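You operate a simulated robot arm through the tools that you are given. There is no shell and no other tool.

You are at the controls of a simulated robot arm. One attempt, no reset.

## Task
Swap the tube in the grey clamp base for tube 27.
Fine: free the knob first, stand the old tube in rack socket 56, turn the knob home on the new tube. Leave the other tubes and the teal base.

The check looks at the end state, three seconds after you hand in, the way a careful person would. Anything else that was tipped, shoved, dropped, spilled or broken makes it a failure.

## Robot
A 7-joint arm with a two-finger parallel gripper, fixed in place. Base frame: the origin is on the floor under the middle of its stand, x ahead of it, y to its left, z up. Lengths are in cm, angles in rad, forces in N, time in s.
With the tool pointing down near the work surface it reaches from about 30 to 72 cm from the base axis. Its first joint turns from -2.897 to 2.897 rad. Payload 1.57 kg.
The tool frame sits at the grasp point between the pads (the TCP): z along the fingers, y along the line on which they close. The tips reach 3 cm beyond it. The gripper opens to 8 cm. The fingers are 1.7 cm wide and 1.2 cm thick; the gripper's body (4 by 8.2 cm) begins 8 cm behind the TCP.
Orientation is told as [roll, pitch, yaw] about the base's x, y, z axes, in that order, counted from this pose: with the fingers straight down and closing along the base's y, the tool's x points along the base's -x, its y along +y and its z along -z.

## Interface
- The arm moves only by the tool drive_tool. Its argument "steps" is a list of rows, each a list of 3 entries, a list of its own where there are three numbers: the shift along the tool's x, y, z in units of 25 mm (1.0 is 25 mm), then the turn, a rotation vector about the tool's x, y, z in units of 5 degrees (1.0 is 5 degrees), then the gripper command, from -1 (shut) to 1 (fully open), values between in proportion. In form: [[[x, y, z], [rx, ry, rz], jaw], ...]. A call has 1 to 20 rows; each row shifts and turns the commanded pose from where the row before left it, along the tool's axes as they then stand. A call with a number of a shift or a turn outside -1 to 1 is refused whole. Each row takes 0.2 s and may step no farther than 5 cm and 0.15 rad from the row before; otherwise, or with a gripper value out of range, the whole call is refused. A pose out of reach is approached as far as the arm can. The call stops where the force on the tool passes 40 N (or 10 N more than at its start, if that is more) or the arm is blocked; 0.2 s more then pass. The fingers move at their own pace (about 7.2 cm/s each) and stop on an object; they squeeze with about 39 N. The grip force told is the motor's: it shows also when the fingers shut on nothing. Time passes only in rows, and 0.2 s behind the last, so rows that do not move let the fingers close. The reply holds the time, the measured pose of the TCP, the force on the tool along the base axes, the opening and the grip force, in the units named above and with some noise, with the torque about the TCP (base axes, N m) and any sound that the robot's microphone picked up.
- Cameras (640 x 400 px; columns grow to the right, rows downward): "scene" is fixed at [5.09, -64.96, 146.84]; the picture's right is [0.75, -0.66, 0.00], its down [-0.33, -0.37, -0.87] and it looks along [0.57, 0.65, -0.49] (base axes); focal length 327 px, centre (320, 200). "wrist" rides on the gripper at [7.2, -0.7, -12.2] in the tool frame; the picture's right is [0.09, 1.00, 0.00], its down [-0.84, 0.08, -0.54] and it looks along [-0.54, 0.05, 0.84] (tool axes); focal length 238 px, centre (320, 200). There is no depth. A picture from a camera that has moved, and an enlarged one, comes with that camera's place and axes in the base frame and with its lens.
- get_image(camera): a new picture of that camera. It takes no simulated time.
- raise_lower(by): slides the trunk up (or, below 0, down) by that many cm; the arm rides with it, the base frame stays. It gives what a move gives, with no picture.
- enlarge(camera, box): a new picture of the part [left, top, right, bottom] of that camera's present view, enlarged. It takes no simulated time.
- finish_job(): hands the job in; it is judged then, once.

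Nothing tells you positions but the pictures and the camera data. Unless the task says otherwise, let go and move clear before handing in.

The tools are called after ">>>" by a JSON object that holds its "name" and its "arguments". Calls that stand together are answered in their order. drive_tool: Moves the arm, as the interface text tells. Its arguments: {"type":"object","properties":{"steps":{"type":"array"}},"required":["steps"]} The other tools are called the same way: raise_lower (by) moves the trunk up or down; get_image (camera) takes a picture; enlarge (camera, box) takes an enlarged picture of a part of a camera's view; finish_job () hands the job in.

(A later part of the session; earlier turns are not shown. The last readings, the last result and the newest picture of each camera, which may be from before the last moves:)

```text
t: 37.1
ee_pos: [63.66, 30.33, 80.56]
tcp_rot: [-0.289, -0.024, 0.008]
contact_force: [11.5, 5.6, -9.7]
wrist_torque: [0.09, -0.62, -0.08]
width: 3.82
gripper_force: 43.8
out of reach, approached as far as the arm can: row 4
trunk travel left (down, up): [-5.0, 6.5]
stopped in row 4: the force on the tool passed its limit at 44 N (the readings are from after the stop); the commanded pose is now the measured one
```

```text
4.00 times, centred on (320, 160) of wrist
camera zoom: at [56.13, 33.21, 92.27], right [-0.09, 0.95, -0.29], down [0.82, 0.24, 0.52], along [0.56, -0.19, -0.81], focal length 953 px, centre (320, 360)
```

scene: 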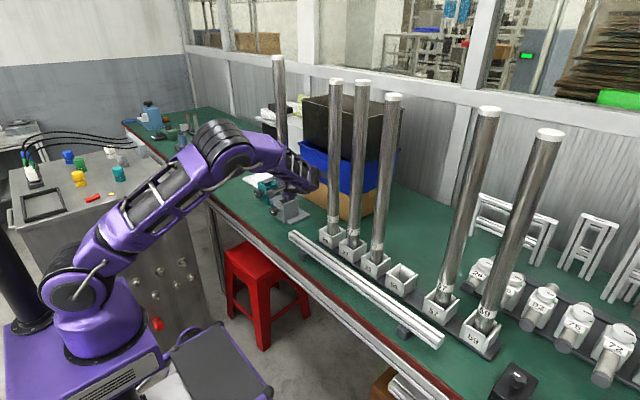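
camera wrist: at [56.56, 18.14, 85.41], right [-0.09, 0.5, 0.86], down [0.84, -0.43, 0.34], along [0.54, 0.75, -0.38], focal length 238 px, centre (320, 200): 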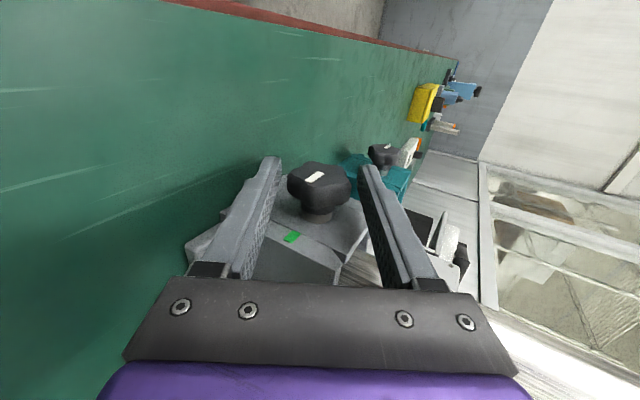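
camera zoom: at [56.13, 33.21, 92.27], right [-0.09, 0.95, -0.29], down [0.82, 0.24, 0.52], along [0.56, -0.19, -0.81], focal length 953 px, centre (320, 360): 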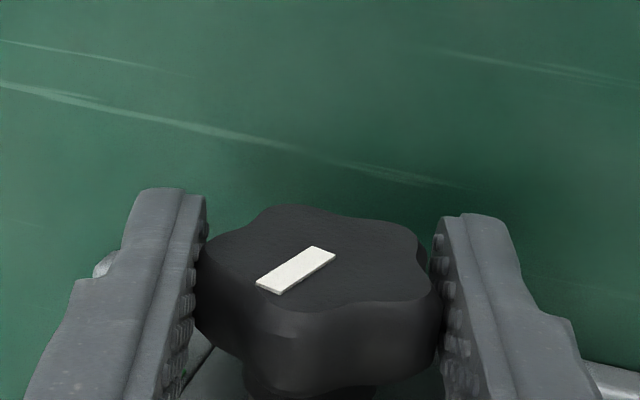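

The leftward lean reached its reach limit at about 16°, so roughly 76° has been turned so far. I'll release, back out upward and outward, and check the base.

>>> {"name": "drive_tool", "arguments": {"steps": [[[0, 0, 0], [0, 0, 0], 0.3], [[0, 0, 0], [0, 0, 0], 0.3], [[0, 0, -0.5], [0, 0, 0], 0.3], [[0, 0, -0.6], [0, 0, 0], 0.3], [[0, 0, -0.6], [0, 0, 0], 0.3], [[0, 0, -0.6], [0, 0, 0], 0.3], [[0.8, 0, 0], [0, 0, 0], 0.3], [[0.8, 0, 0], [0, 0, 0], 0.3]]}}

>>> {"name": "get_image", "arguments": {"camera": "wrist"}}

>>> {"name": "enlarge", "arguments": {"camera": "scene", "box": [230, 160, 390, 260]}}

```text
t: 38.9
ee_pos: [59.09, 31.27, 86.36]
tcp_rot: [-0.292, -0.022, 0.009]
contact_force: [-0.4, 0.0, -0.2]
wrist_torque: [-0.04, 0.03, 0.01]
width: 5.22
gripper_force: 0.1
out of reach, approached as far as the arm can: row 5
trunk travel left (down, up): [-5.0, 6.5]
```

```text
taken
camera wrist: at [51.64, 34.26, 98.06], right [-0.09, 0.95, -0.29], down [0.82, 0.24, 0.52], along [0.56, -0.19, -0.81], focal length 238 px, centre (320, 200)
```

wrist: 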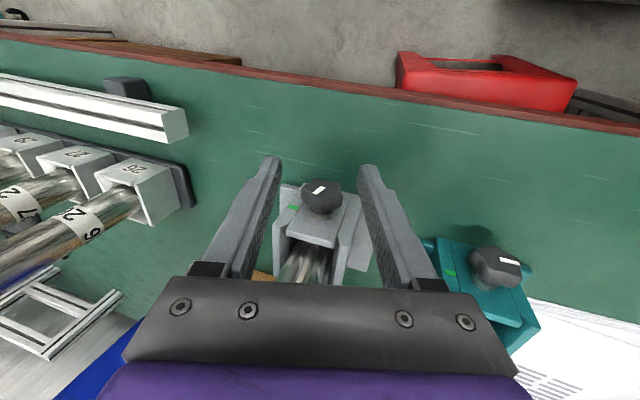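

```text
4.00 times, centred on (310, 210) of scene
camera zoom: at [5.09, -64.96, 146.84], right [0.75, -0.66, 0.0], down [-0.33, -0.37, -0.87], along [0.57, 0.65, -0.49], focal length 1308 px, centre (360, 160)
```

zoom: 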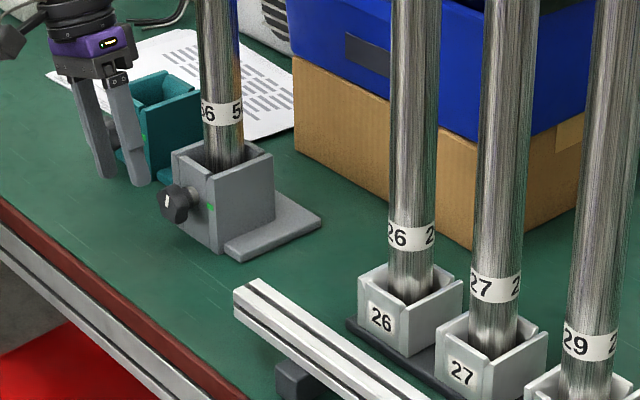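

Base, tube and surroundings are undisturbed; the mark is now near 12 o'clock. I'll lean the hand back to the right for a second bite.

>>> {"name": "drive_tool", "arguments": {"steps": [[[0, 0, 0], [-0.35, 0.25, 0.1], 0.3], [[0, 0, 0], [-1, 0, 0], 0.3], [[0, 0, 0], [-1, 0, 0], 0.3], [[0, 0, 0], [-1, 0, 0], 0.3], [[0, 0, 0], [-1, 0, 0], 0.3], [[0, 0, 0], [-1, 0, 0], 0.3], [[0, 0, 0], [-1, 0, 0], 0.3], [[0, 0, 0], [-1, 0, 0], 0.3], [[0, 0, 0], [-1, 0, 0], 0.3], [[0, 0, 0], [-1, 0, 0], 0.3], [[0, 0, 0], [-1, 0, 0], 0.3], [[0, 0, 0], [-1, 0, 0], 0.3], [[0, 0, 0], [-1, 0, 0], 0.3], [[0, 0, 0], [-1, 0, 0], 0.3], [[0, 0, 0], [-1, 0, 0], 0.3], [[0, 0, 0], [-1, 0, 0], 0.3]]}}

```text
t: 42.3
ee_pos: [58.98, 31.6, 86.31]
tcp_rot: [1.05, -0.005, -0.006]
contact_force: [0.8, 0.8, 0.3]
wrist_torque: [-0.01, 0.0, -0.01]
width: 5.19
gripper_force: 0.0
trunk travel left (down, up): [-5.0, 6.5]
```

>>> {"name": "drive_tool", "arguments": {"steps": [[[0, -0.904, -0.657], [0, 0, 0], 0.3], [[0, -0.904, -0.657], [0, 0, 0], 0.3], [[0, -0.904, -0.657], [0, 0, 0], 0.3], [[-0.934, 0, 0], [0, 0, 0], 0.3], [[-0.934, 0, 0], [0, 0, 0], 0.3], [[0, 0, 0], [0, 0, 0], 0.3]]}}

>>> {"name": "enlarge", "arguments": {"camera": "wrist", "box": [240, 110, 400, 210]}}

```text
t: 43.7
ee_pos: [63.49, 23.9, 82.85]
tcp_rot: [1.048, -0.003, -0.008]
contact_force: [-0.8, 0.6, 0.5]
wrist_torque: [0.06, 0.01, 0.0]
width: 5.22
gripper_force: 0.0
trunk travel left (down, up): [-5.0, 6.5]
```

```text
4.00 times, centred on (320, 160) of wrist
camera zoom: at [56.15, 13.17, 88.31], right [-0.09, 0.5, 0.86], down [0.83, -0.44, 0.34], along [0.55, 0.75, -0.37], focal length 953 px, centre (320, 360)
```

zoom: 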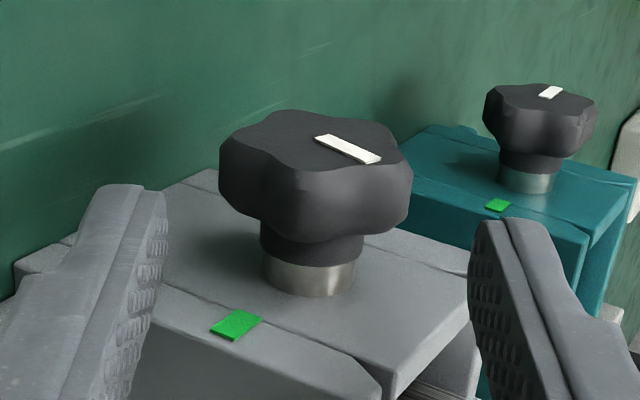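

Lined up again. Advancing and gripping for the second bite.

>>> {"name": "drive_tool", "arguments": {"steps": [[[-0.03, 0, 0.58], [0, 0, 0], 0.3], [[0, 0, 0.58], [0, 0, 0], 0.3], [[0, 0, 0.58], [0, 0, 0], 0.3], [[0, 0, 0.58], [0, 0, 0], 0.3], [[0, 0, 0], [0, 0, 0], -1], [[0, 0, 0], [0, 0, 0], -1], [[0, 0, 0], [0, 0, 0], -1]]}}

>>> {"name": "enlarge", "arguments": {"camera": "wrist", "box": [240, 110, 400, 210]}}

```text
t: 45.3
ee_pos: [63.54, 29.15, 79.86]
tcp_rot: [1.05, -0.003, -0.005]
contact_force: [1.7, 11.2, 7.1]
wrist_torque: [0.12, 0.23, 0.05]
width: 3.9
gripper_force: 44.6
trunk travel left (down, up): [-5.0, 6.5]
```

```text
4.00 times, centred on (320, 160) of wrist
camera zoom: at [56.39, 18.31, 85.31], right [-0.09, 0.5, 0.86], down [0.83, -0.44, 0.34], along [0.54, 0.75, -0.37], focal length 953 px, centre (320, 360)
```

zoom: 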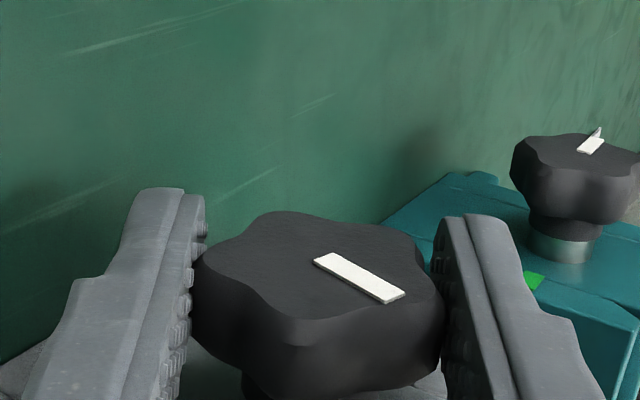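

Gripped. I'll relieve the slight offset and continue counter-clockwise.

>>> {"name": "drive_tool", "arguments": {"steps": [[[0, 0.04, 0], [0, 0, 0], -1], [[0, 0.04, 0], [1, 0, 0], -1], [[0, 0.04, 0], [1, 0, 0], -1], [[0, 0.04, 0], [1, 0, 0], -1], [[0, 0.04, 0], [1, 0, 0], -1]]}}

```text
t: 46.5
ee_pos: [63.59, 29.26, 80.2]
tcp_rot: [0.698, 0.0, -0.006]
contact_force: [-0.8, 17.4, -4.8]
wrist_torque: [0.11, -1.07, 0.14]
width: 3.84
gripper_force: 44.5
trunk travel left (down, up): [-5.0, 6.5]
```

>>> {"name": "drive_tool", "arguments": {"steps": [[[0, 0.04, 0.06], [0, 0, 0], -1], [[0, 0.04, 0], [1, 0, 0], -1], [[0, 0.04, 0], [1, 0, 0], -1], [[0, 0.04, 0], [1, 0, 0], -1], [[0, 0.04, 0], [1, 0, 0], -1]]}}

>>> {"name": "enlarge", "arguments": {"camera": "wrist", "box": [240, 110, 400, 210]}}

```text
t: 47.7
ee_pos: [63.56, 29.6, 80.42]
tcp_rot: [0.348, 0.0, -0.006]
contact_force: [-9.6, -1.6, -6.2]
wrist_torque: [-0.04, -0.78, 0.35]
width: 3.89
gripper_force: 43.9
trunk travel left (down, up): [-5.0, 6.5]
```

```text
4.00 times, centred on (320, 160) of wrist
camera zoom: at [56.44, 24.97, 91.55], right [-0.09, 0.94, 0.34], down [0.84, -0.12, 0.54], along [0.54, 0.33, -0.77], focal length 953 px, centre (320, 360)
```

zoom: 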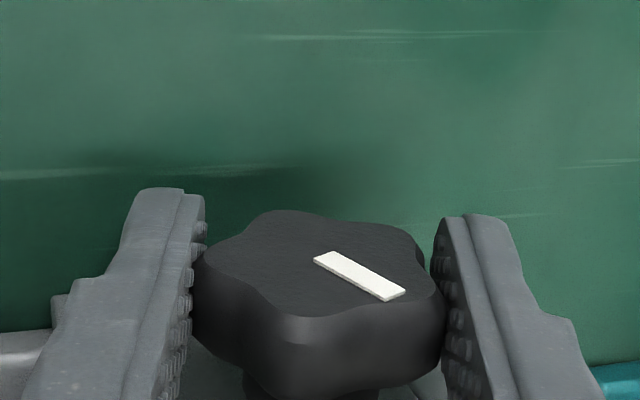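

About 116° turned. Continuing over the top.

>>> {"name": "drive_tool", "arguments": {"steps": [[[0, 0.04, 0], [1, 0, 0], -1], [[0, 0.04, 0], [1, 0, 0], -1], [[0, 0.04, 0], [1, 0, 0], -1], [[0, 0.04, 0], [1, 0, 0], -1], [[0, 0.04, 0], [1, 0, 0], -1], [[0, 0.04, 0], [1, 0, 0], -1]]}}

>>> {"name": "enlarge", "arguments": {"camera": "wrist", "box": [240, 110, 400, 210]}}

```text
t: 49.1
ee_pos: [63.6, 30.09, 80.45]
tcp_rot: [-0.176, -0.003, -0.006]
contact_force: [-7.2, -13.2, -10.7]
wrist_torque: [-0.14, -0.43, 0.34]
width: 3.88
gripper_force: 44.4
trunk travel left (down, up): [-5.0, 6.5]
```

```text
4.00 times, centred on (320, 160) of wrist
camera zoom: at [56.48, 31.78, 92.5], right [-0.08, 0.98, -0.17], down [0.84, 0.16, 0.52], along [0.54, -0.1, -0.84], focal length 953 px, centre (320, 360)
```

zoom: 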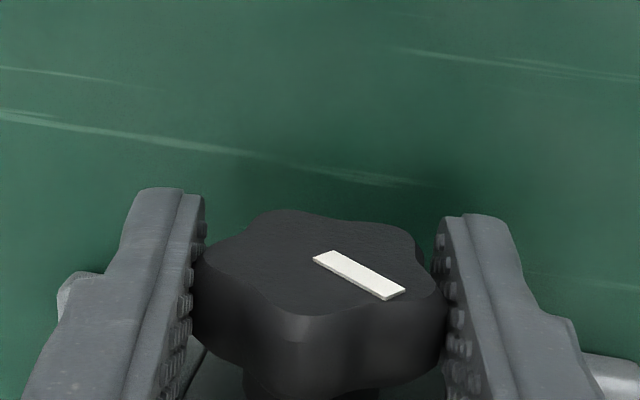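

About 146° turned with no stop felt yet. I'll release and back off to view the mark.

>>> {"name": "drive_tool", "arguments": {"steps": [[[0, 0, 0], [0, 0, 0], 0.3], [[0, 0, 0], [0, 0, 0], 0.3], [[0, 0, -0.5], [0, 0, 0], 0.3], [[0, 0, -0.6], [0, 0, 0], 0.3], [[0, 0, -0.6], [0, 0, 0], 0.3], [[0, 0, -0.6], [0, 0, 0], 0.3], [[0.8, 0, 0], [0, 0, 0], 0.3], [[0.8, 0, 0], [0, 0, 0], 0.3]]}}

>>> {"name": "enlarge", "arguments": {"camera": "wrist", "box": [240, 150, 400, 250]}}

>>> {"name": "enlarge", "arguments": {"camera": "scene", "box": [230, 160, 326, 220]}}

```text
t: 50.9
ee_pos: [59.58, 31.07, 85.95]
tcp_rot: [-0.172, -0.005, -0.009]
contact_force: [0.3, 0.0, -0.1]
wrist_torque: [0.01, 0.05, -0.02]
width: 5.18
gripper_force: 0.0
trunk travel left (down, up): [-5.0, 6.5]
```

```text
4.00 times, centred on (320, 200) of wrist
camera zoom: at [52.44, 32.76, 98.03], right [-0.09, 0.98, -0.17], down [0.84, 0.16, 0.52], along [0.54, -0.1, -0.83], focal length 953 px, centre (320, 200)
```

zoom: 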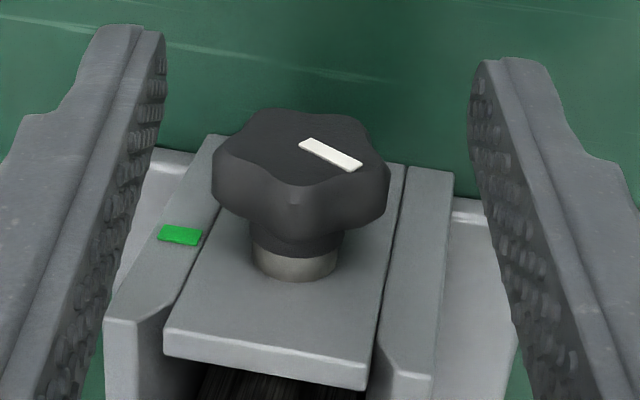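

```text
6.67 times, centred on (278, 190) of scene
camera zoom: at [5.09, -64.96, 146.84], right [0.75, -0.66, 0.0], down [-0.33, -0.37, -0.87], along [0.57, 0.65, -0.49], focal length 2181 px, centre (600, 267)
```

zoom: 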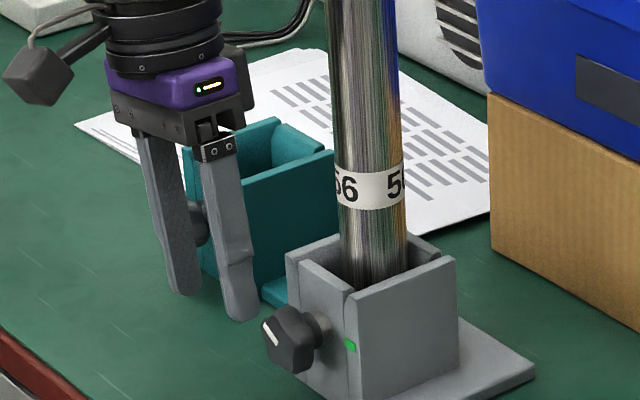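

The pad has retracted behind the plate and the mark is near 10 o'clock. One more bite from a 30° lean will bring it to about 180°, matching the teal one.

>>> {"name": "drive_tool", "arguments": {"steps": [[[0, 0, 0], [-1, 0, 0], 0.3], [[0, 0, 0], [-1, 0, 0], 0.3], [[0, 0, 0], [-1, 0, 0], 0.3], [[0, 0, 0], [-1, 0, 0], 0.3], [[0, 0, 0], [-1, 0, 0], 0.3], [[0, 0, 0], [-1, 0, 0], 0.3], [[0, 0, 0], [-1, 0, 0], 0.3], [[0, 0, 0], [-1, 0, 0], 0.3], [[0, -0.84, -0.39], [0, 0, 0], 0.3], [[0, -0.84, -0.39], [0, 0, 0], 0.3], [[-0.8, 0, 0], [0, 0, 0], 0.3], [[-0.8, 0, 0], [0, 0, 0], 0.3]]}}

>>> {"name": "enlarge", "arguments": {"camera": "wrist", "box": [240, 110, 400, 210]}}

```text
t: 53.5
ee_pos: [63.63, 26.91, 85.81]
tcp_rot: [0.525, -0.005, -0.007]
contact_force: [0.8, -0.9, -0.5]
wrist_torque: [-0.01, -0.01, 0.02]
width: 5.2
gripper_force: 0.0
trunk travel left (down, up): [-5.0, 6.5]
```

```text
4.00 times, centred on (320, 160) of wrist
camera zoom: at [56.37, 20.36, 95.86], right [-0.09, 0.86, 0.5], down [0.83, -0.21, 0.51], along [0.54, 0.46, -0.7], focal length 953 px, centre (320, 360)
```

zoom: 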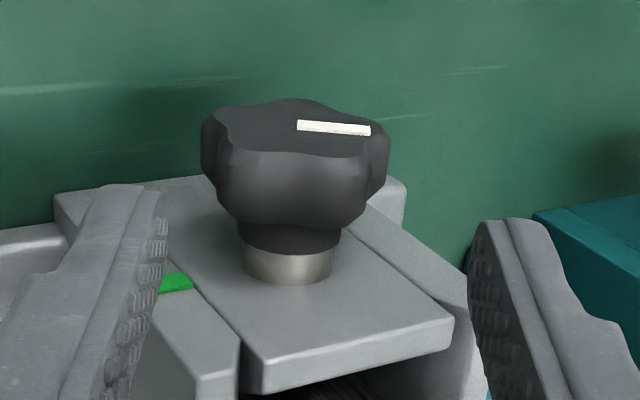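

I'm about 5 mm off to one side; I'll correct that, then advance and grip.

>>> {"name": "drive_tool", "arguments": {"steps": [[[0, -0.2, 0], [0, 0, 0], 0.3], [[0, 0, 0.6], [0, 0, 0], 0.3], [[0, 0, 0.6], [0, 0, 0], 0.3], [[0, 0, 0.6], [0, 0, 0], 0.3], [[0, 0, 0.6], [0, 0, 0], 0.3], [[0, 0, 0], [0, 0, 0], -1], [[0, 0, 0], [0, 0, 0], -1], [[0, 0, 0], [0, 0, 0], -1]]}}

>>> {"name": "enlarge", "arguments": {"camera": "wrist", "box": [240, 110, 400, 210]}}

```text
t: 55.3
ee_pos: [63.69, 29.3, 80.36]
tcp_rot: [0.526, -0.004, -0.008]
contact_force: [0.5, 4.1, -1.9]
wrist_torque: [0.06, -0.3, 0.16]
width: 3.86
gripper_force: 44.4
trunk travel left (down, up): [-5.0, 6.5]
```

```text
4.00 times, centred on (320, 160) of wrist
camera zoom: at [56.45, 22.84, 90.51], right [-0.09, 0.86, 0.5], down [0.83, -0.21, 0.51], along [0.54, 0.46, -0.7], focal length 953 px, centre (320, 360)
```

zoom: 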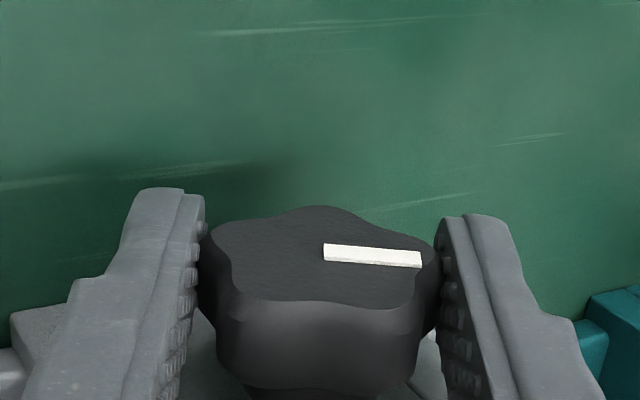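

Gripped well. Turning another 30°, watching torque for an end stop.

>>> {"name": "drive_tool", "arguments": {"steps": [[[0, 0.04, 0], [1, 0, 0], -1], [[0, 0.04, 0], [1, 0, 0], -1], [[0, 0.04, 0], [1, 0, 0], -1], [[0, 0.04, 0], [1, 0, 0], -1], [[0, 0.04, 0], [1, 0, 0], -1], [[0, 0.04, 0], [1, 0, 0], -1]]}}

>>> {"name": "enlarge", "arguments": {"camera": "wrist", "box": [240, 110, 400, 210]}}

```text
t: 56.7
ee_pos: [63.68, 29.99, 80.6]
tcp_rot: [0.002, -0.004, -0.007]
contact_force: [8.6, 10.3, -7.3]
wrist_torque: [0.13, -0.38, 0.53]
width: 3.87
gripper_force: 44.5
trunk travel left (down, up): [-5.0, 6.5]
```

```text
4.00 times, centred on (320, 160) of wrist
camera zoom: at [56.48, 29.42, 92.67], right [-0.09, 1.0, 0.0], down [0.84, 0.07, 0.54], along [0.54, 0.05, -0.84], focal length 953 px, centre (320, 360)
```

zoom: 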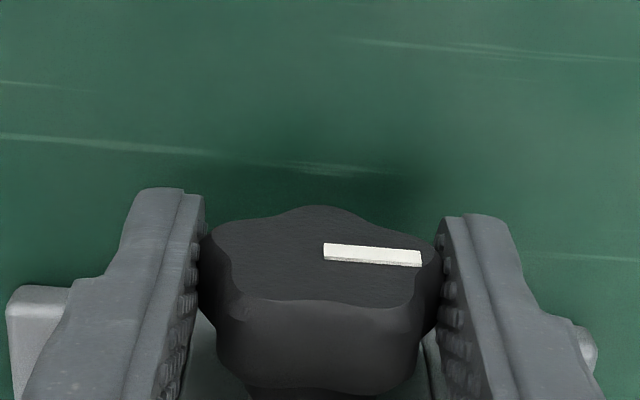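

The mark now lies opposite the green one, as on the freed teal clamp. I'll release, back off and inspect the clamp.

>>> {"name": "drive_tool", "arguments": {"steps": [[[0, 0, 0], [0, 0, 0], 0.3], [[0, 0, 0], [0, 0, 0], 0.3], [[0, 0, -0.5], [0, 0, 0], 0.3], [[0, 0, -0.6], [0, 0, 0], 0.3], [[0, 0, -0.6], [0, 0, 0], 0.3], [[0, 0, -0.6], [0, 0, 0], 0.3], [[0.9, 0, -0.4], [0, 0, 0], 0.3], [[0.9, 0, -0.4], [0, 0, 0], 0.5], [[0.4, 0, -0.4], [0, 0, 0], 1], [[0.4, 0, -0.8], [0, 0, 0], 1]]}}

>>> {"name": "enlarge", "arguments": {"camera": "wrist", "box": [260, 140, 380, 215]}}

>>> {"name": "enlarge", "arguments": {"camera": "scene", "box": [256, 180, 320, 220]}}

```text
t: 58.9
ee_pos: [57.33, 30.08, 91.39]
tcp_rot: [0.001, -0.004, -0.007]
contact_force: [-0.6, -0.3, -0.2]
wrist_torque: [-0.01, 0.02, 0.02]
width: 7.97
gripper_force: 0.0
trunk travel left (down, up): [-5.0, 6.5]
```

```text
5.33 times, centred on (320, 178) of wrist
camera zoom: at [50.05, 29.52, 103.49], right [-0.09, 1.0, 0.0], down [0.84, 0.07, 0.54], along [0.54, 0.05, -0.84], focal length 1271 px, centre (320, 320)
```

zoom: 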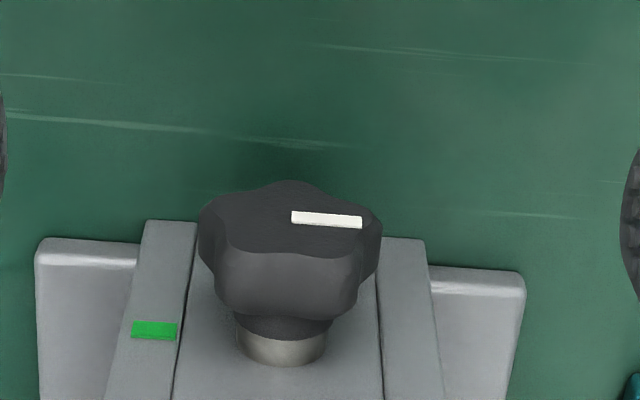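

```text
10.00 times, centred on (288, 200) of scene
camera zoom: at [5.09, -64.96, 146.84], right [0.75, -0.66, 0.0], down [-0.33, -0.37, -0.87], along [0.57, 0.65, -0.49], focal length 3271 px, centre (640, 200)
```

zoom: 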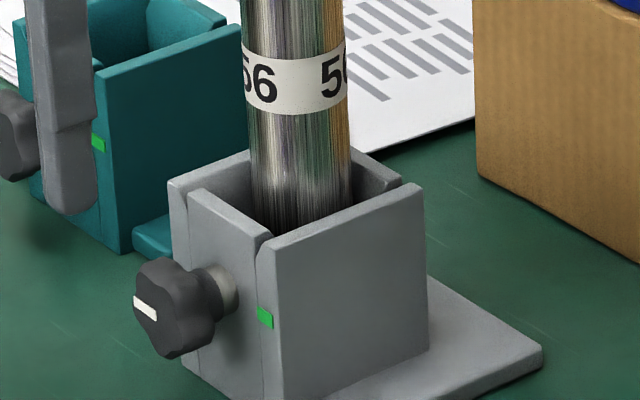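

The clamp is free and undisturbed. The tube's axis is about (70.2, 29.9) with a diameter of about 4 cm. I'll pitch the tool 50° forward so the pads can take the tube from the front, and rise to z ≈ 98.

>>> {"name": "drive_tool", "arguments": {"steps": [[[0, 0, 0], [0, -1, 0.04], 1], [[0, 0, 0], [0, -1, 0.04], 1], [[0, 0, 0], [0, -1, 0], 1], [[0, 0, 0], [0, -1, 0], 1], [[0, 0, 0], [0, -1, 0], 1], [[0, 0, 0], [0, -1, 0], 1], [[0, 0, 0], [0, -1, 0], 1], [[0, 0, 0], [0, -1, 0], 1], [[0, 0, 0], [0, -1, 0], 1], [[0, 0, 0], [0, -1, 0], 1], [[-0.674, 0, -0.566], [0, 0, 0], 1], [[-0.674, 0, -0.566], [0, 0, 0], 1], [[-0.674, 0, -0.566], [0, 0, 0], 1]]}}

>>> {"name": "get_image", "arguments": {"camera": "wrist"}}

>>> {"name": "get_image", "arguments": {"camera": "scene"}}

```text
t: 61.7
ee_pos: [56.94, 29.85, 97.94]
tcp_rot: [0.003, -0.876, -0.016]
contact_force: [0.1, 0.1, 0.6]
wrist_torque: [-0.02, -0.02, -0.05]
width: 8.01
gripper_force: 0.1
trunk travel left (down, up): [-5.0, 6.5]
```

```text
taken
camera wrist: at [43.05, 29.47, 100.25], right [-0.05, 1.0, -0.07], down [0.12, 0.07, 0.99], along [0.99, 0.04, -0.12], focal length 238 px, centre (320, 200)
```

wrist: 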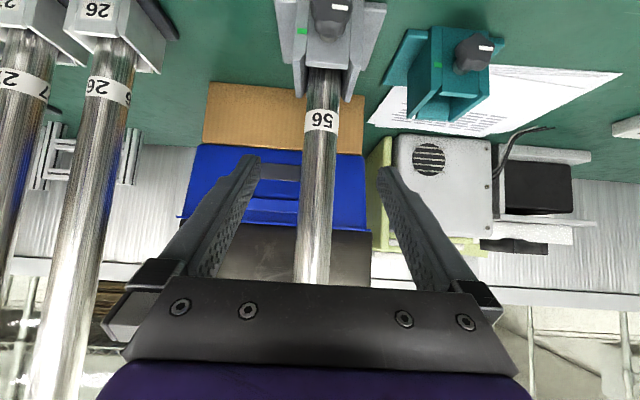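

```text
taken
```

scene: 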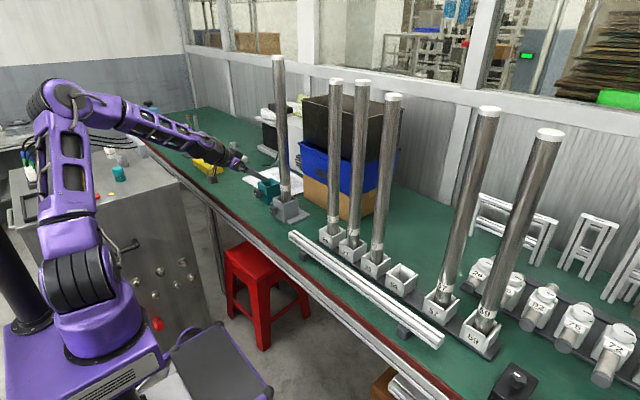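

The tube is centred between the open fingers. Advancing straight ahead to bring it into the pads.

>>> {"name": "drive_tool", "arguments": {"steps": [[[-0.485, 0, 0.578], [0, 0, -0.1], 1], [[-0.485, 0, 0.578], [0, 0, 0], 1], [[-0.485, 0, 0.578], [0, 0, 0], 1], [[-0.485, 0, 0.578], [0, 0, 0], 1], [[-0.485, 0, 0.578], [0, 0, 0], 1], [[-0.485, 0, 0.578], [0, 0, 0], 1], [[-0.485, 0, 0.578], [0, 0, 0], 1]]}}

>>> {"name": "get_image", "arguments": {"camera": "wrist"}}

>>> {"name": "enlarge", "arguments": {"camera": "scene", "box": [200, 100, 328, 180]}}

```text
t: 63.3
ee_pos: [70.44, 29.87, 97.77]
tcp_rot: [-0.007, -0.873, -0.002]
contact_force: [-0.1, -0.6, 0.2]
wrist_torque: [0.04, -0.01, 0.0]
width: 8.0
gripper_force: 0.0
trunk travel left (down, up): [-5.0, 6.5]
```

```text
taken
camera wrist: at [56.49, 29.47, 99.96], right [-0.05, 1.0, -0.08], down [0.12, 0.08, 0.99], along [0.99, 0.04, -0.12], focal length 238 px, centre (320, 200)
```

wrist: 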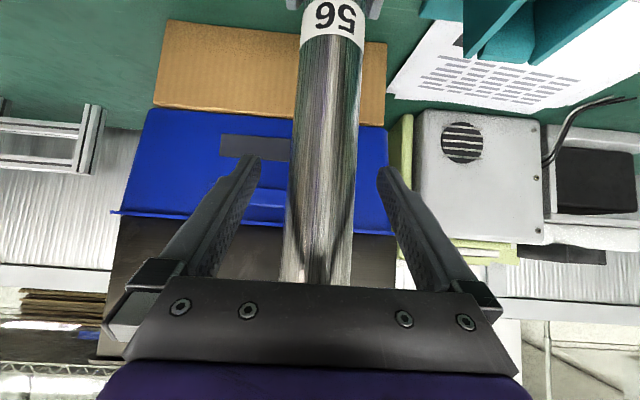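

```text
5.00 times, centred on (264, 140) of scene
camera zoom: at [5.09, -64.96, 146.84], right [0.75, -0.66, 0.0], down [-0.33, -0.37, -0.87], along [0.57, 0.65, -0.49], focal length 1636 px, centre (600, 500)
```

zoom: 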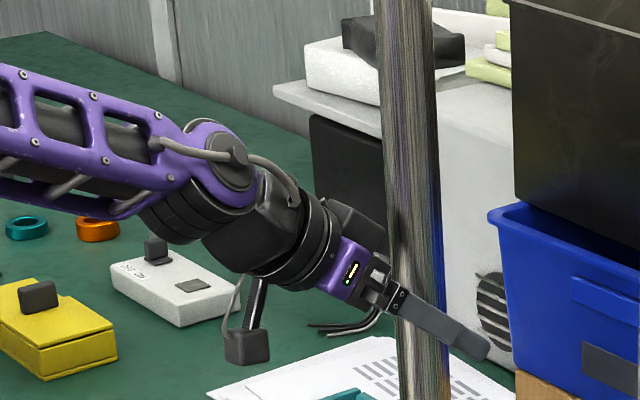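

The tube sits at the grasp point. Closing on it.

>>> {"name": "drive_tool", "arguments": {"steps": [[[0, 0, 0], [0, 0, 0], -1], [[0, 0, 0], [0, 0, 0], -1], [[0, 0, 0], [0, 0, 0], -1], [[0, 0, 0], [0, 0, 0], -1]]}}

>>> {"name": "enlarge", "arguments": {"camera": "scene", "box": [240, 40, 336, 100]}}

>>> {"name": "enlarge", "arguments": {"camera": "scene", "box": [256, 180, 320, 220]}}

```text
t: 64.3
ee_pos: [70.47, 30.02, 97.74]
tcp_rot: [-0.009, -0.877, -0.002]
contact_force: [-0.1, 0.2, 0.2]
wrist_torque: [0.2, -0.09, 0.0]
width: 3.91
gripper_force: 39.0
trunk travel left (down, up): [-5.0, 6.5]
```

```text
6.67 times, centred on (288, 70) of scene
camera zoom: at [5.09, -64.96, 146.84], right [0.75, -0.66, 0.0], down [-0.33, -0.37, -0.87], along [0.57, 0.65, -0.49], focal length 2181 px, centre (533, 1067)
```

zoom: 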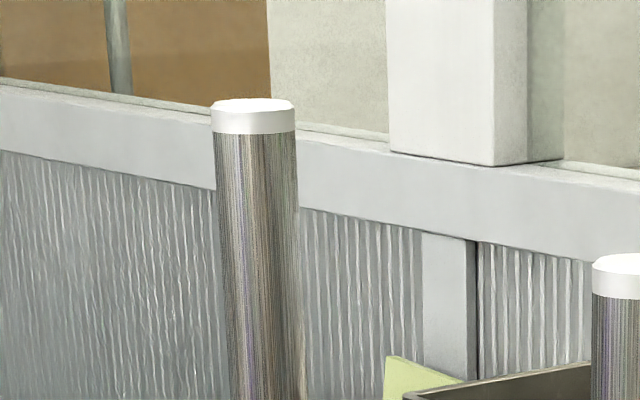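

```text
10.00 times, centred on (288, 200) of scene
camera zoom: at [5.09, -64.96, 146.84], right [0.75, -0.66, 0.0], down [-0.33, -0.37, -0.87], along [0.57, 0.65, -0.49], focal length 3271 px, centre (640, 200)
```

zoom: 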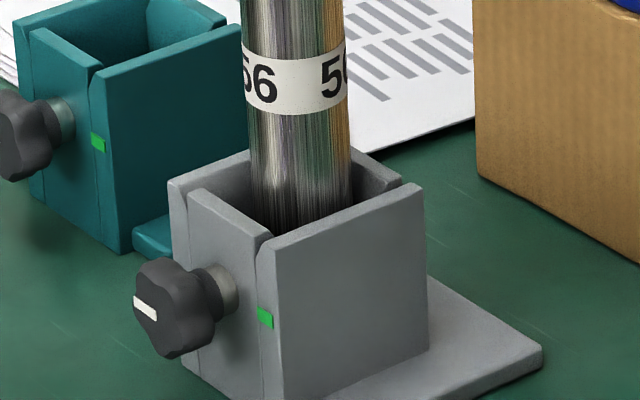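

Tube gripped at 3.91 cm with no disturbance at the base. I'll lift 2 cm first to check it comes free and holds.

>>> {"name": "drive_tool", "arguments": {"steps": [[[-0.154, 0, -0.128], [0, 0, 0], -1], [[-0.154, 0, -0.128], [0, 0, 0], -1], [[-0.154, 0, -0.128], [0, 0, 0], -1], [[-0.154, 0, -0.128], [0, 0, 0], -1], [[0, 0, 0], [0, 0, 0], -1]]}}

>>> {"name": "enlarge", "arguments": {"camera": "scene", "box": [256, 180, 320, 220]}}

```text
t: 65.5
ee_pos: [70.39, 29.75, 99.69]
tcp_rot: [-0.006, -0.874, -0.002]
contact_force: [0.2, 1.0, -5.4]
wrist_torque: [0.03, -0.03, 0.01]
width: 3.92
gripper_force: 38.7
trunk travel left (down, up): [-5.0, 6.5]
```

```text
10.00 times, centred on (288, 200) of scene
camera zoom: at [5.09, -64.96, 146.84], right [0.75, -0.66, 0.0], down [-0.33, -0.37, -0.87], along [0.57, 0.65, -0.49], focal length 3271 px, centre (640, 200)
```

zoom: 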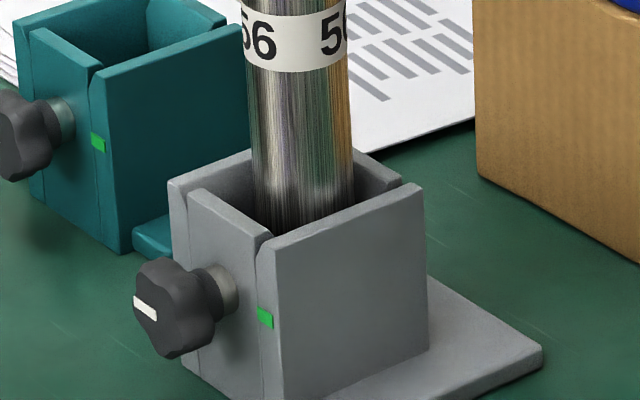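

It holds (tube weighs about 0.55 kg) and the base stayed put. Lifting 9 cm more to clear the clamp.

>>> {"name": "drive_tool", "arguments": {"steps": [[[-0.37, 0, -0.307], [0, 0, 0], -1], [[-0.37, 0, -0.307], [0, 0, 0], -1], [[-0.46, 0, -0.384], [0, 0, 0], -1], [[-0.46, 0, -0.384], [0, 0, 0], -1], [[-0.46, 0, -0.384], [0, 0, 0], -1], [[-0.37, 0, -0.307], [0, 0, 0], -1], [[-0.28, 0, -0.23], [0, 0, 0], -1], [[0, 0, 0], [0, 0, 0], -1]]}}

>>> {"name": "get_image", "arguments": {"camera": "scene"}}

>>> {"name": "enlarge", "arguments": {"camera": "scene", "box": [240, 160, 336, 220]}}

```text
t: 67.3
ee_pos: [70.26, 29.77, 108.92]
tcp_rot: [-0.007, -0.873, -0.002]
contact_force: [0.6, -0.7, -5.3]
wrist_torque: [0.01, -0.01, 0.02]
width: 3.92
gripper_force: 38.5
trunk travel left (down, up): [-5.0, 6.5]
```

```text
taken
```

scene: 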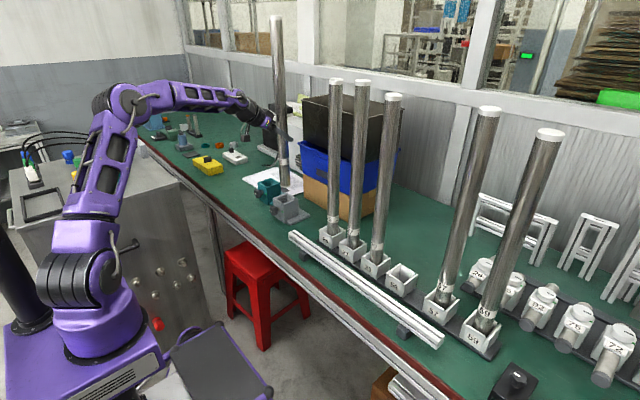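

```text
6.67 times, centred on (288, 190) of scene
camera zoom: at [5.09, -64.96, 146.84], right [0.75, -0.66, 0.0], down [-0.33, -0.37, -0.87], along [0.57, 0.65, -0.49], focal length 2181 px, centre (533, 267)
```

zoom: 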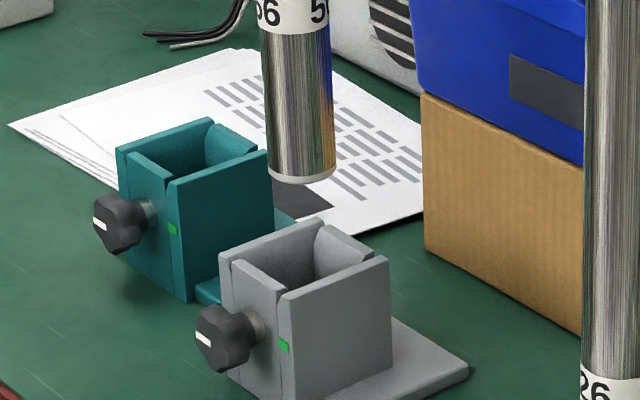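

The tube is clear of the clamp with its bottom at z ≈ 88. Next I'll pull it back toward the robot to x ≈ 59, so it can pass in front of the standing tubes.

>>> {"name": "drive_tool", "arguments": {"steps": [[[0.3, 0, -0.36], [0, 0, 0], -1], [[0.482, 0, -0.579], [0, 0, 0], -1], [[0.482, 0, -0.579], [0, 0, 0], -1], [[0.482, 0, -0.579], [0, 0, 0], -1], [[0.482, 0, -0.579], [0, 0, 0], -1], [[0.4, 0, -0.48], [0, 0, 0], -1], [[0.25, 0, -0.3], [0, 0, 0], -1], [[0, 0, 0], [0, 0, 0], -1]]}}

>>> {"name": "get_image", "arguments": {"camera": "scene"}}

```text
t: 69.1
ee_pos: [59.04, 29.97, 108.88]
tcp_rot: [-0.007, -0.874, -0.002]
contact_force: [0.2, 0.1, -4.7]
wrist_torque: [0.02, -0.03, 0.03]
width: 3.92
gripper_force: 38.9
trunk travel left (down, up): [-5.0, 6.5]
```

```text
taken
```

scene: 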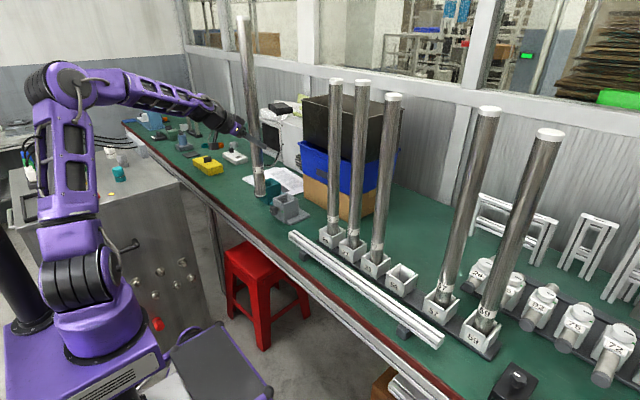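

Now I'll carry it sideways toward socket 56, in two smooth passes.

>>> {"name": "drive_tool", "arguments": {"steps": [[[0, -0.3, 0], [0, 0, 0], -1], [[0, -0.6, 0], [0, 0, 0], -1], [[0, -0.8, 0], [0, 0, 0], -1], [[0, -0.9, 0], [0, 0, 0], -1], [[0, -0.9, 0], [0, 0, 0], -1], [[0, -0.9, 0], [0, 0, 0], -1], [[0, -0.9, 0], [0, 0, 0], -1], [[0, -0.9, 0], [0, 0, 0], -1], [[0, -0.9, 0], [0, 0, 0], -1], [[0, -0.9, 0], [0, 0, 0], -1], [[0, -0.9, 0], [0, 0, 0], -1], [[0, -0.8, 0], [0, 0, 0], -1], [[0, -0.6, 0], [0, 0, 0], -1], [[0, -0.3, 0], [0, 0, 0], -1], [[0, 0, 0], [0, 0, 0], -1]]}}

>>> {"name": "get_image", "arguments": {"camera": "scene"}}

```text
t: 72.3
ee_pos: [58.79, 3.44, 108.83]
tcp_rot: [-0.007, -0.874, -0.002]
contact_force: [0.0, 0.4, -5.5]
wrist_torque: [0.0, 0.03, 0.0]
width: 3.91
gripper_force: 39.3
trunk travel left (down, up): [-5.0, 6.5]
```

```text
taken
```

scene: 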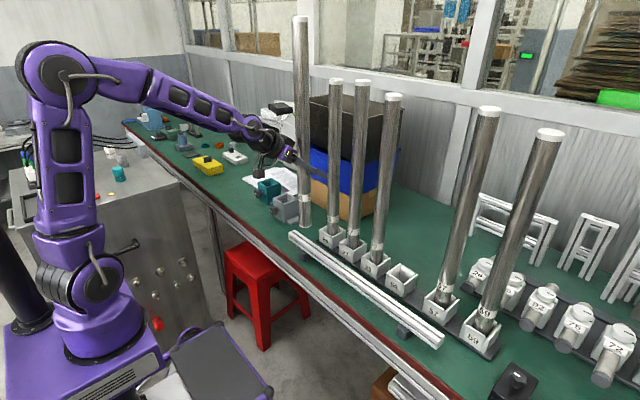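

Tracking well and clear of the standing tubes. Continuing to y ≈ -26.

>>> {"name": "drive_tool", "arguments": {"steps": [[[0, -0.3, 0], [0, 0, 0], -1], [[0, -0.6, 0], [0, 0, 0], -1], [[0, -0.8, 0], [0, 0, 0], -1], [[0, -0.9, 0], [0, 0, 0], -1], [[0, -0.9, 0], [0, 0, 0], -1], [[0, -0.9, 0], [0, 0, 0], -1], [[0, -0.9, 0], [0, 0, 0], -1], [[0, -0.9, 0], [0, 0, 0], -1], [[0, -0.9, 0], [0, 0, 0], -1], [[0, -0.9, 0], [0, 0, 0], -1], [[0, -0.9, 0], [0, 0, 0], -1], [[0, -0.9, 0], [0, 0, 0], -1], [[0, -0.8, 0], [0, 0, 0], -1], [[0, -0.6, 0], [0, 0, 0], -1], [[0, -0.5, 0], [0, 0, 0], -1], [[0, -0.1, 0], [0, 0, 0], -1], [[0, 0, 0], [0, 0, 0], -1]]}}

>>> {"name": "get_image", "arguments": {"camera": "scene"}}

>>> {"name": "get_image", "arguments": {"camera": "wrist"}}

```text
t: 75.9
ee_pos: [58.66, -26.18, 109.26]
tcp_rot: [-0.007, -0.875, -0.004]
contact_force: [-0.3, 0.2, -5.7]
wrist_torque: [0.01, 0.02, 0.02]
width: 3.91
gripper_force: 39.0
trunk travel left (down, up): [-5.0, 6.5]
```

```text
taken
```

scene: 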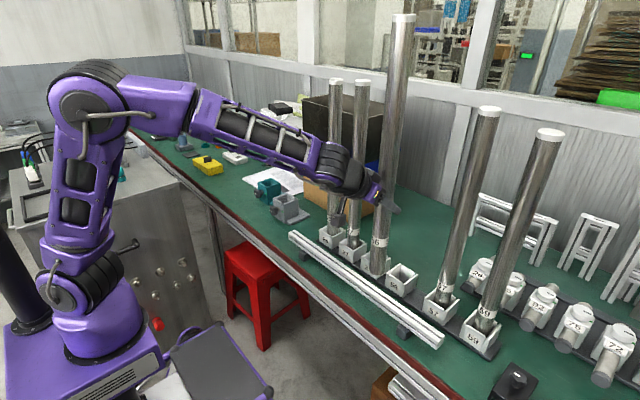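

```text
taken
camera wrist: at [44.69, -26.58, 111.46], right [-0.05, 1.0, -0.07], down [0.12, 0.08, 0.99], along [0.99, 0.04, -0.12], focal length 238 px, centre (320, 200)
```

wrist: 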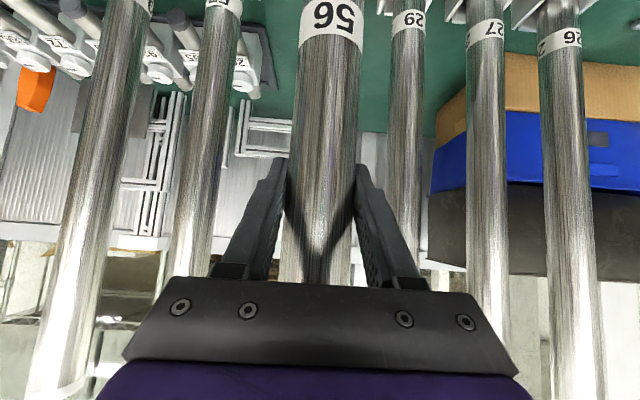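

The tube is in front of its rack gap. I'll zoom in to measure exactly where socket 56 and the neighbouring tubes are relative to the held one.

>>> {"name": "enlarge", "arguments": {"camera": "wrist", "box": [160, 190, 320, 290]}}

>>> {"name": "enlarge", "arguments": {"camera": "wrist", "box": [340, 190, 500, 290]}}

>>> {"name": "enlarge", "arguments": {"camera": "scene", "box": [350, 235, 446, 295]}}

>>> {"name": "enlarge", "arguments": {"camera": "scene", "box": [376, 255, 440, 295]}}

```text
4.00 times, centred on (240, 240) of wrist
camera zoom: at [44.69, -26.58, 111.46], right [-0.05, 1.0, -0.07], down [0.12, 0.08, 0.99], along [0.99, 0.04, -0.12], focal length 953 px, centre (640, 40)
```

zoom: 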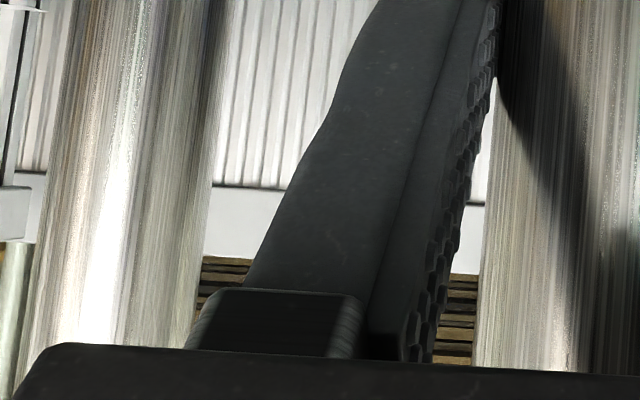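

```text
4.00 times, centred on (420, 240) of wrist
camera zoom: at [44.69, -26.58, 111.46], right [-0.05, 1.0, -0.07], down [0.12, 0.08, 0.99], along [0.99, 0.04, -0.12], focal length 953 px, centre (-80, 40)
```

zoom: 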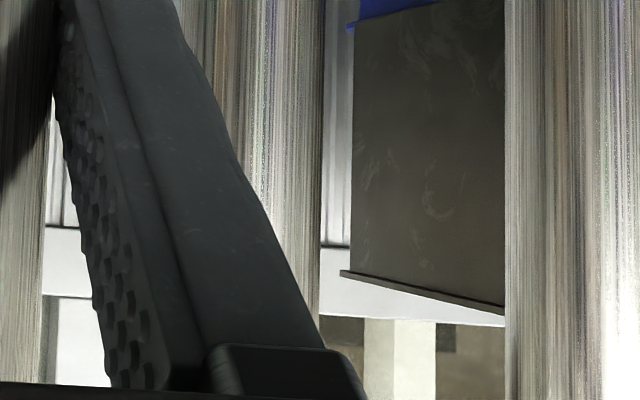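

```text
6.67 times, centred on (398, 265) of scene
camera zoom: at [5.09, -64.96, 146.84], right [0.75, -0.66, 0.0], down [-0.33, -0.37, -0.87], along [0.57, 0.65, -0.49], focal length 2181 px, centre (-200, -233)
```

zoom: 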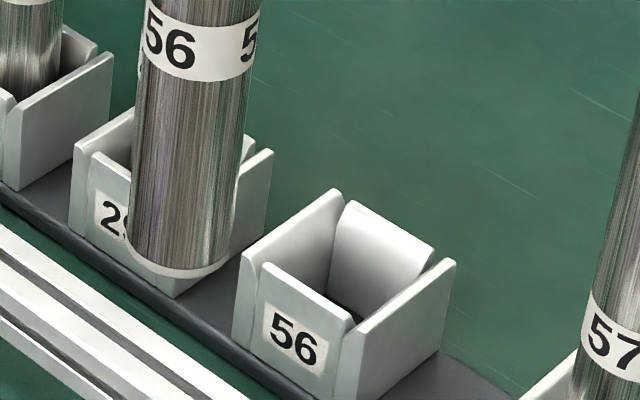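

```text
10.00 times, centred on (408, 275) of scene
camera zoom: at [5.09, -64.96, 146.84], right [0.75, -0.66, 0.0], down [-0.33, -0.37, -0.87], along [0.57, 0.65, -0.49], focal length 3271 px, centre (-560, -550)
```

zoom: 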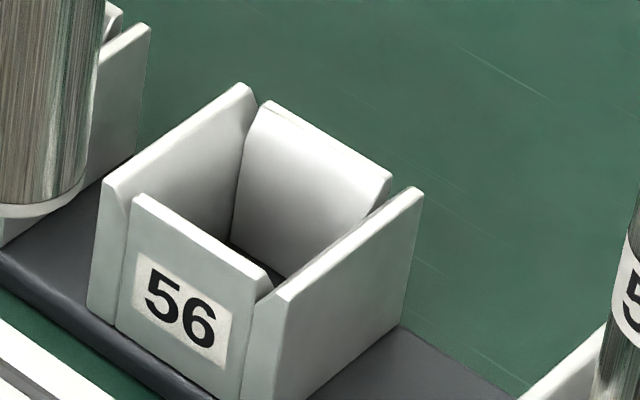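

Socket 56 works out to a centre of about (71.6, -25.95) with its rim at z ≈ 80.3. The held tube's axis matches the TCP, and its bottom is at z ≈ 88, above the rim. I'll move it forward over the socket.

>>> {"name": "drive_tool", "arguments": {"steps": [[[-0.25, 0.03, 0.3], [0, 0, 0], -1], [[-0.4, 0.03, 0.48], [0, 0, 0], -1], [[-0.45, 0.03, 0.54], [0, 0, 0], -1], [[-0.45, 0, 0.54], [0, 0, 0], -1], [[-0.45, 0, 0.54], [0, 0, 0], -1], [[-0.45, 0, 0.54], [0, 0, 0], -1], [[-0.4, 0, 0.48], [0, 0, 0], -1], [[-0.3, 0, 0.36], [0, 0, 0], -1], [[-0.16, 0, 0.18], [0, 0, 0], -1], [[0, 0, 0], [0, 0, 0], -1]]}}

>>> {"name": "enlarge", "arguments": {"camera": "scene", "box": [366, 235, 462, 295]}}

>>> {"name": "get_image", "arguments": {"camera": "wrist"}}

>>> {"name": "get_image", "arguments": {"camera": "scene"}}

```text
t: 78.1
ee_pos: [71.44, -26.15, 109.1]
tcp_rot: [-0.007, -0.875, -0.001]
contact_force: [0.0, -0.3, -5.5]
wrist_torque: [-0.01, 0.0, -0.04]
width: 3.91
gripper_force: 38.4
trunk travel left (down, up): [-5.0, 6.5]
```

```text
6.67 times, centred on (414, 265) of scene
camera zoom: at [5.09, -64.96, 146.84], right [0.75, -0.66, 0.0], down [-0.33, -0.37, -0.87], along [0.57, 0.65, -0.49], focal length 2181 px, centre (-307, -233)
```

zoom: 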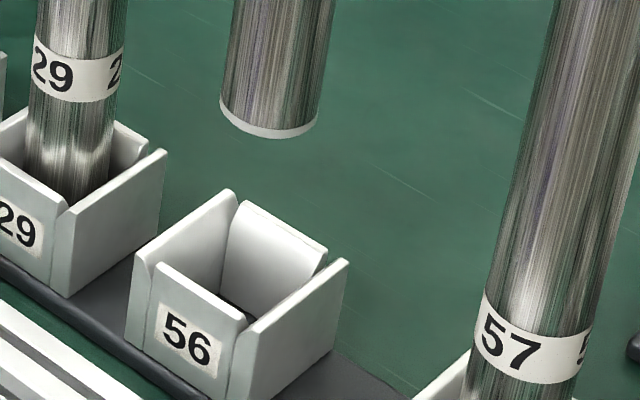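

```text
taken
camera wrist: at [57.46, -26.59, 111.38], right [-0.05, 1.0, -0.07], down [0.12, 0.08, 0.99], along [0.99, 0.04, -0.13], focal length 238 px, centre (320, 200)
```

wrist: 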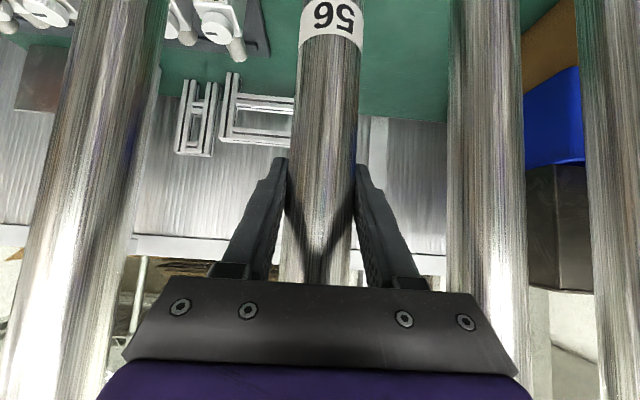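

```text
taken
```

scene: 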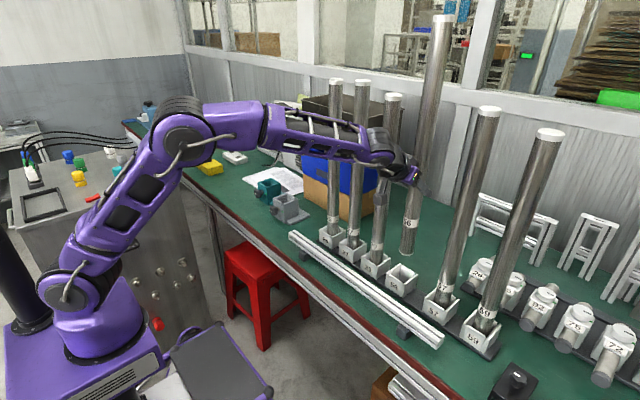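

The tube is above socket 56 and within about 2 mm of centre. I'll correct slightly toward +y and lower it to just above the rim for a final check.

>>> {"name": "drive_tool", "arguments": {"steps": [[[0, 0.08, 0], [0, 0, 0], -1], [[0.307, 0, 0.256], [0, 0, 0], -1], [[0.307, 0, 0.256], [0, 0, 0], -1], [[0.307, 0, 0.256], [0, 0, 0], -1], [[0.307, 0, 0.256], [0, 0, 0], -1], [[0.307, 0, 0.256], [0, 0, 0], -1], [[0, 0, 0], [0, 0, 0], -1]]}}

>>> {"name": "enlarge", "arguments": {"camera": "scene", "box": [370, 245, 434, 285]}}

>>> {"name": "get_image", "arguments": {"camera": "wrist"}}

```text
t: 79.7
ee_pos: [71.44, -25.81, 104.07]
tcp_rot: [-0.006, -0.874, -0.005]
contact_force: [-0.1, 0.1, -6.0]
wrist_torque: [-0.02, 0.0, -0.04]
width: 3.9
gripper_force: 39.2
trunk travel left (down, up): [-5.0, 6.5]
```

```text
10.00 times, centred on (402, 265) of scene
camera zoom: at [5.09, -64.96, 146.84], right [0.75, -0.66, 0.0], down [-0.33, -0.37, -0.87], along [0.57, 0.65, -0.49], focal length 3271 px, centre (-500, -450)
```

zoom: 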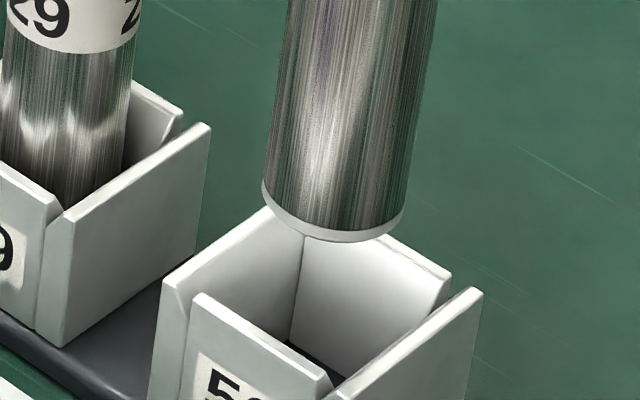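

```text
taken
camera wrist: at [57.48, -26.31, 106.3], right [-0.05, 1.0, -0.07], down [0.12, 0.08, 0.99], along [0.99, 0.04, -0.12], focal length 238 px, centre (320, 200)
```

wrist: 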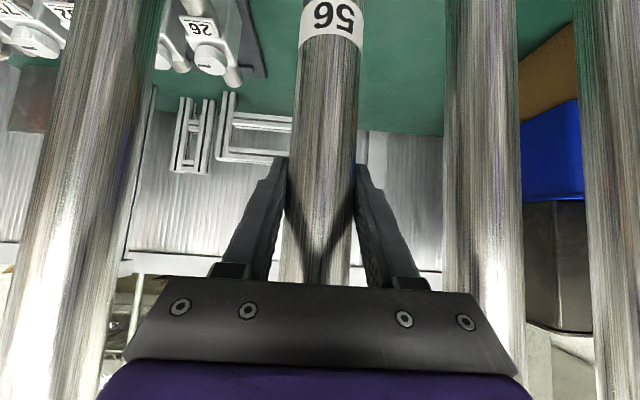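

Bottom edge is just above the rim and nearly centred; a small +x trim, then lower it in, watching for side forces.

>>> {"name": "drive_tool", "arguments": {"steps": [[[-0.04, 0, 0.046], [0, 0, 0], -1], [[0.2, 0, 0.167], [0, 0, 0], -1], [[0.2, 0, 0.167], [0, 0, 0], -1], [[0.2, 0, 0.167], [0, 0, 0], -1], [[0.2, 0, 0.167], [0, 0, 0], -1], [[0.2, 0, 0.167], [0, 0, 0], -1], [[0.2, 0, 0.167], [0, 0, 0], -1], [[0.2, 0, 0.167], [0, 0, 0], -1], [[0, 0, 0], [0, 0, 0], -1]]}}

>>> {"name": "enlarge", "arguments": {"camera": "scene", "box": [370, 245, 434, 285]}}

```text
t: 81.7
ee_pos: [71.92, -25.91, 99.69]
tcp_rot: [-0.008, -0.874, -0.005]
contact_force: [-1.2, -0.6, -5.4]
wrist_torque: [0.02, 0.01, 0.02]
width: 3.9
gripper_force: 39.1
trunk travel left (down, up): [-5.0, 6.5]
```

```text
10.00 times, centred on (402, 265) of scene
camera zoom: at [5.09, -64.96, 146.84], right [0.75, -0.66, 0.0], down [-0.33, -0.37, -0.87], along [0.57, 0.65, -0.49], focal length 3271 px, centre (-500, -450)
```

zoom: 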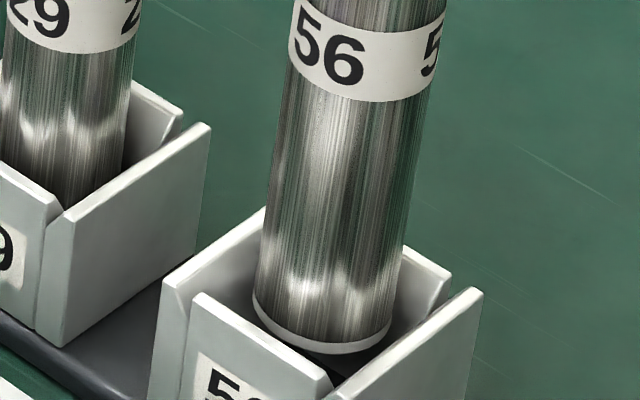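

The tube is entering the socket cleanly and centred. Lowering further in small steps.

>>> {"name": "drive_tool", "arguments": {"steps": [[[0.154, 0, 0.128], [0, 0, 0], -1], [[0.154, 0, 0.128], [0, 0, 0], -1], [[0.154, 0, 0.128], [0, 0, 0], -1], [[0.154, 0, 0.128], [0, 0, 0], -1], [[0.154, 0, 0.128], [0, 0, 0], -1], [[0.154, 0, 0.128], [0, 0, 0], -1], [[0, 0, 0], [0, 0, 0], -1]]}}

>>> {"name": "enlarge", "arguments": {"camera": "scene", "box": [350, 235, 446, 295]}}

```text
t: 83.3
ee_pos: [71.77, -25.86, 96.59]
tcp_rot: [-0.007, -0.876, -0.001]
contact_force: [0.6, -0.8, -5.1]
wrist_torque: [0.03, 0.03, -0.01]
width: 3.87
gripper_force: 39.4
trunk travel left (down, up): [-5.0, 6.5]
```

```text
6.67 times, centred on (398, 265) of scene
camera zoom: at [5.09, -64.96, 146.84], right [0.75, -0.66, 0.0], down [-0.33, -0.37, -0.87], along [0.57, 0.65, -0.49], focal length 2181 px, centre (-200, -233)
```

zoom: 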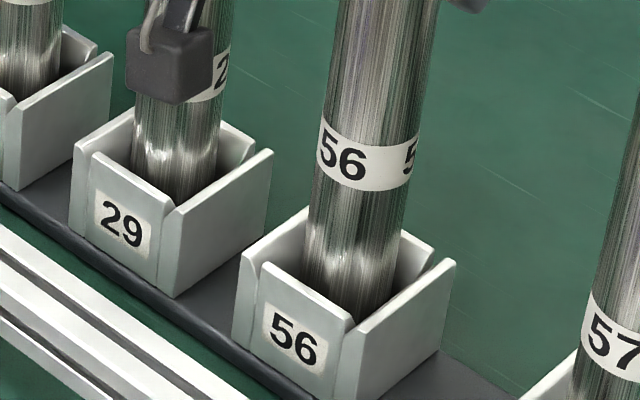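

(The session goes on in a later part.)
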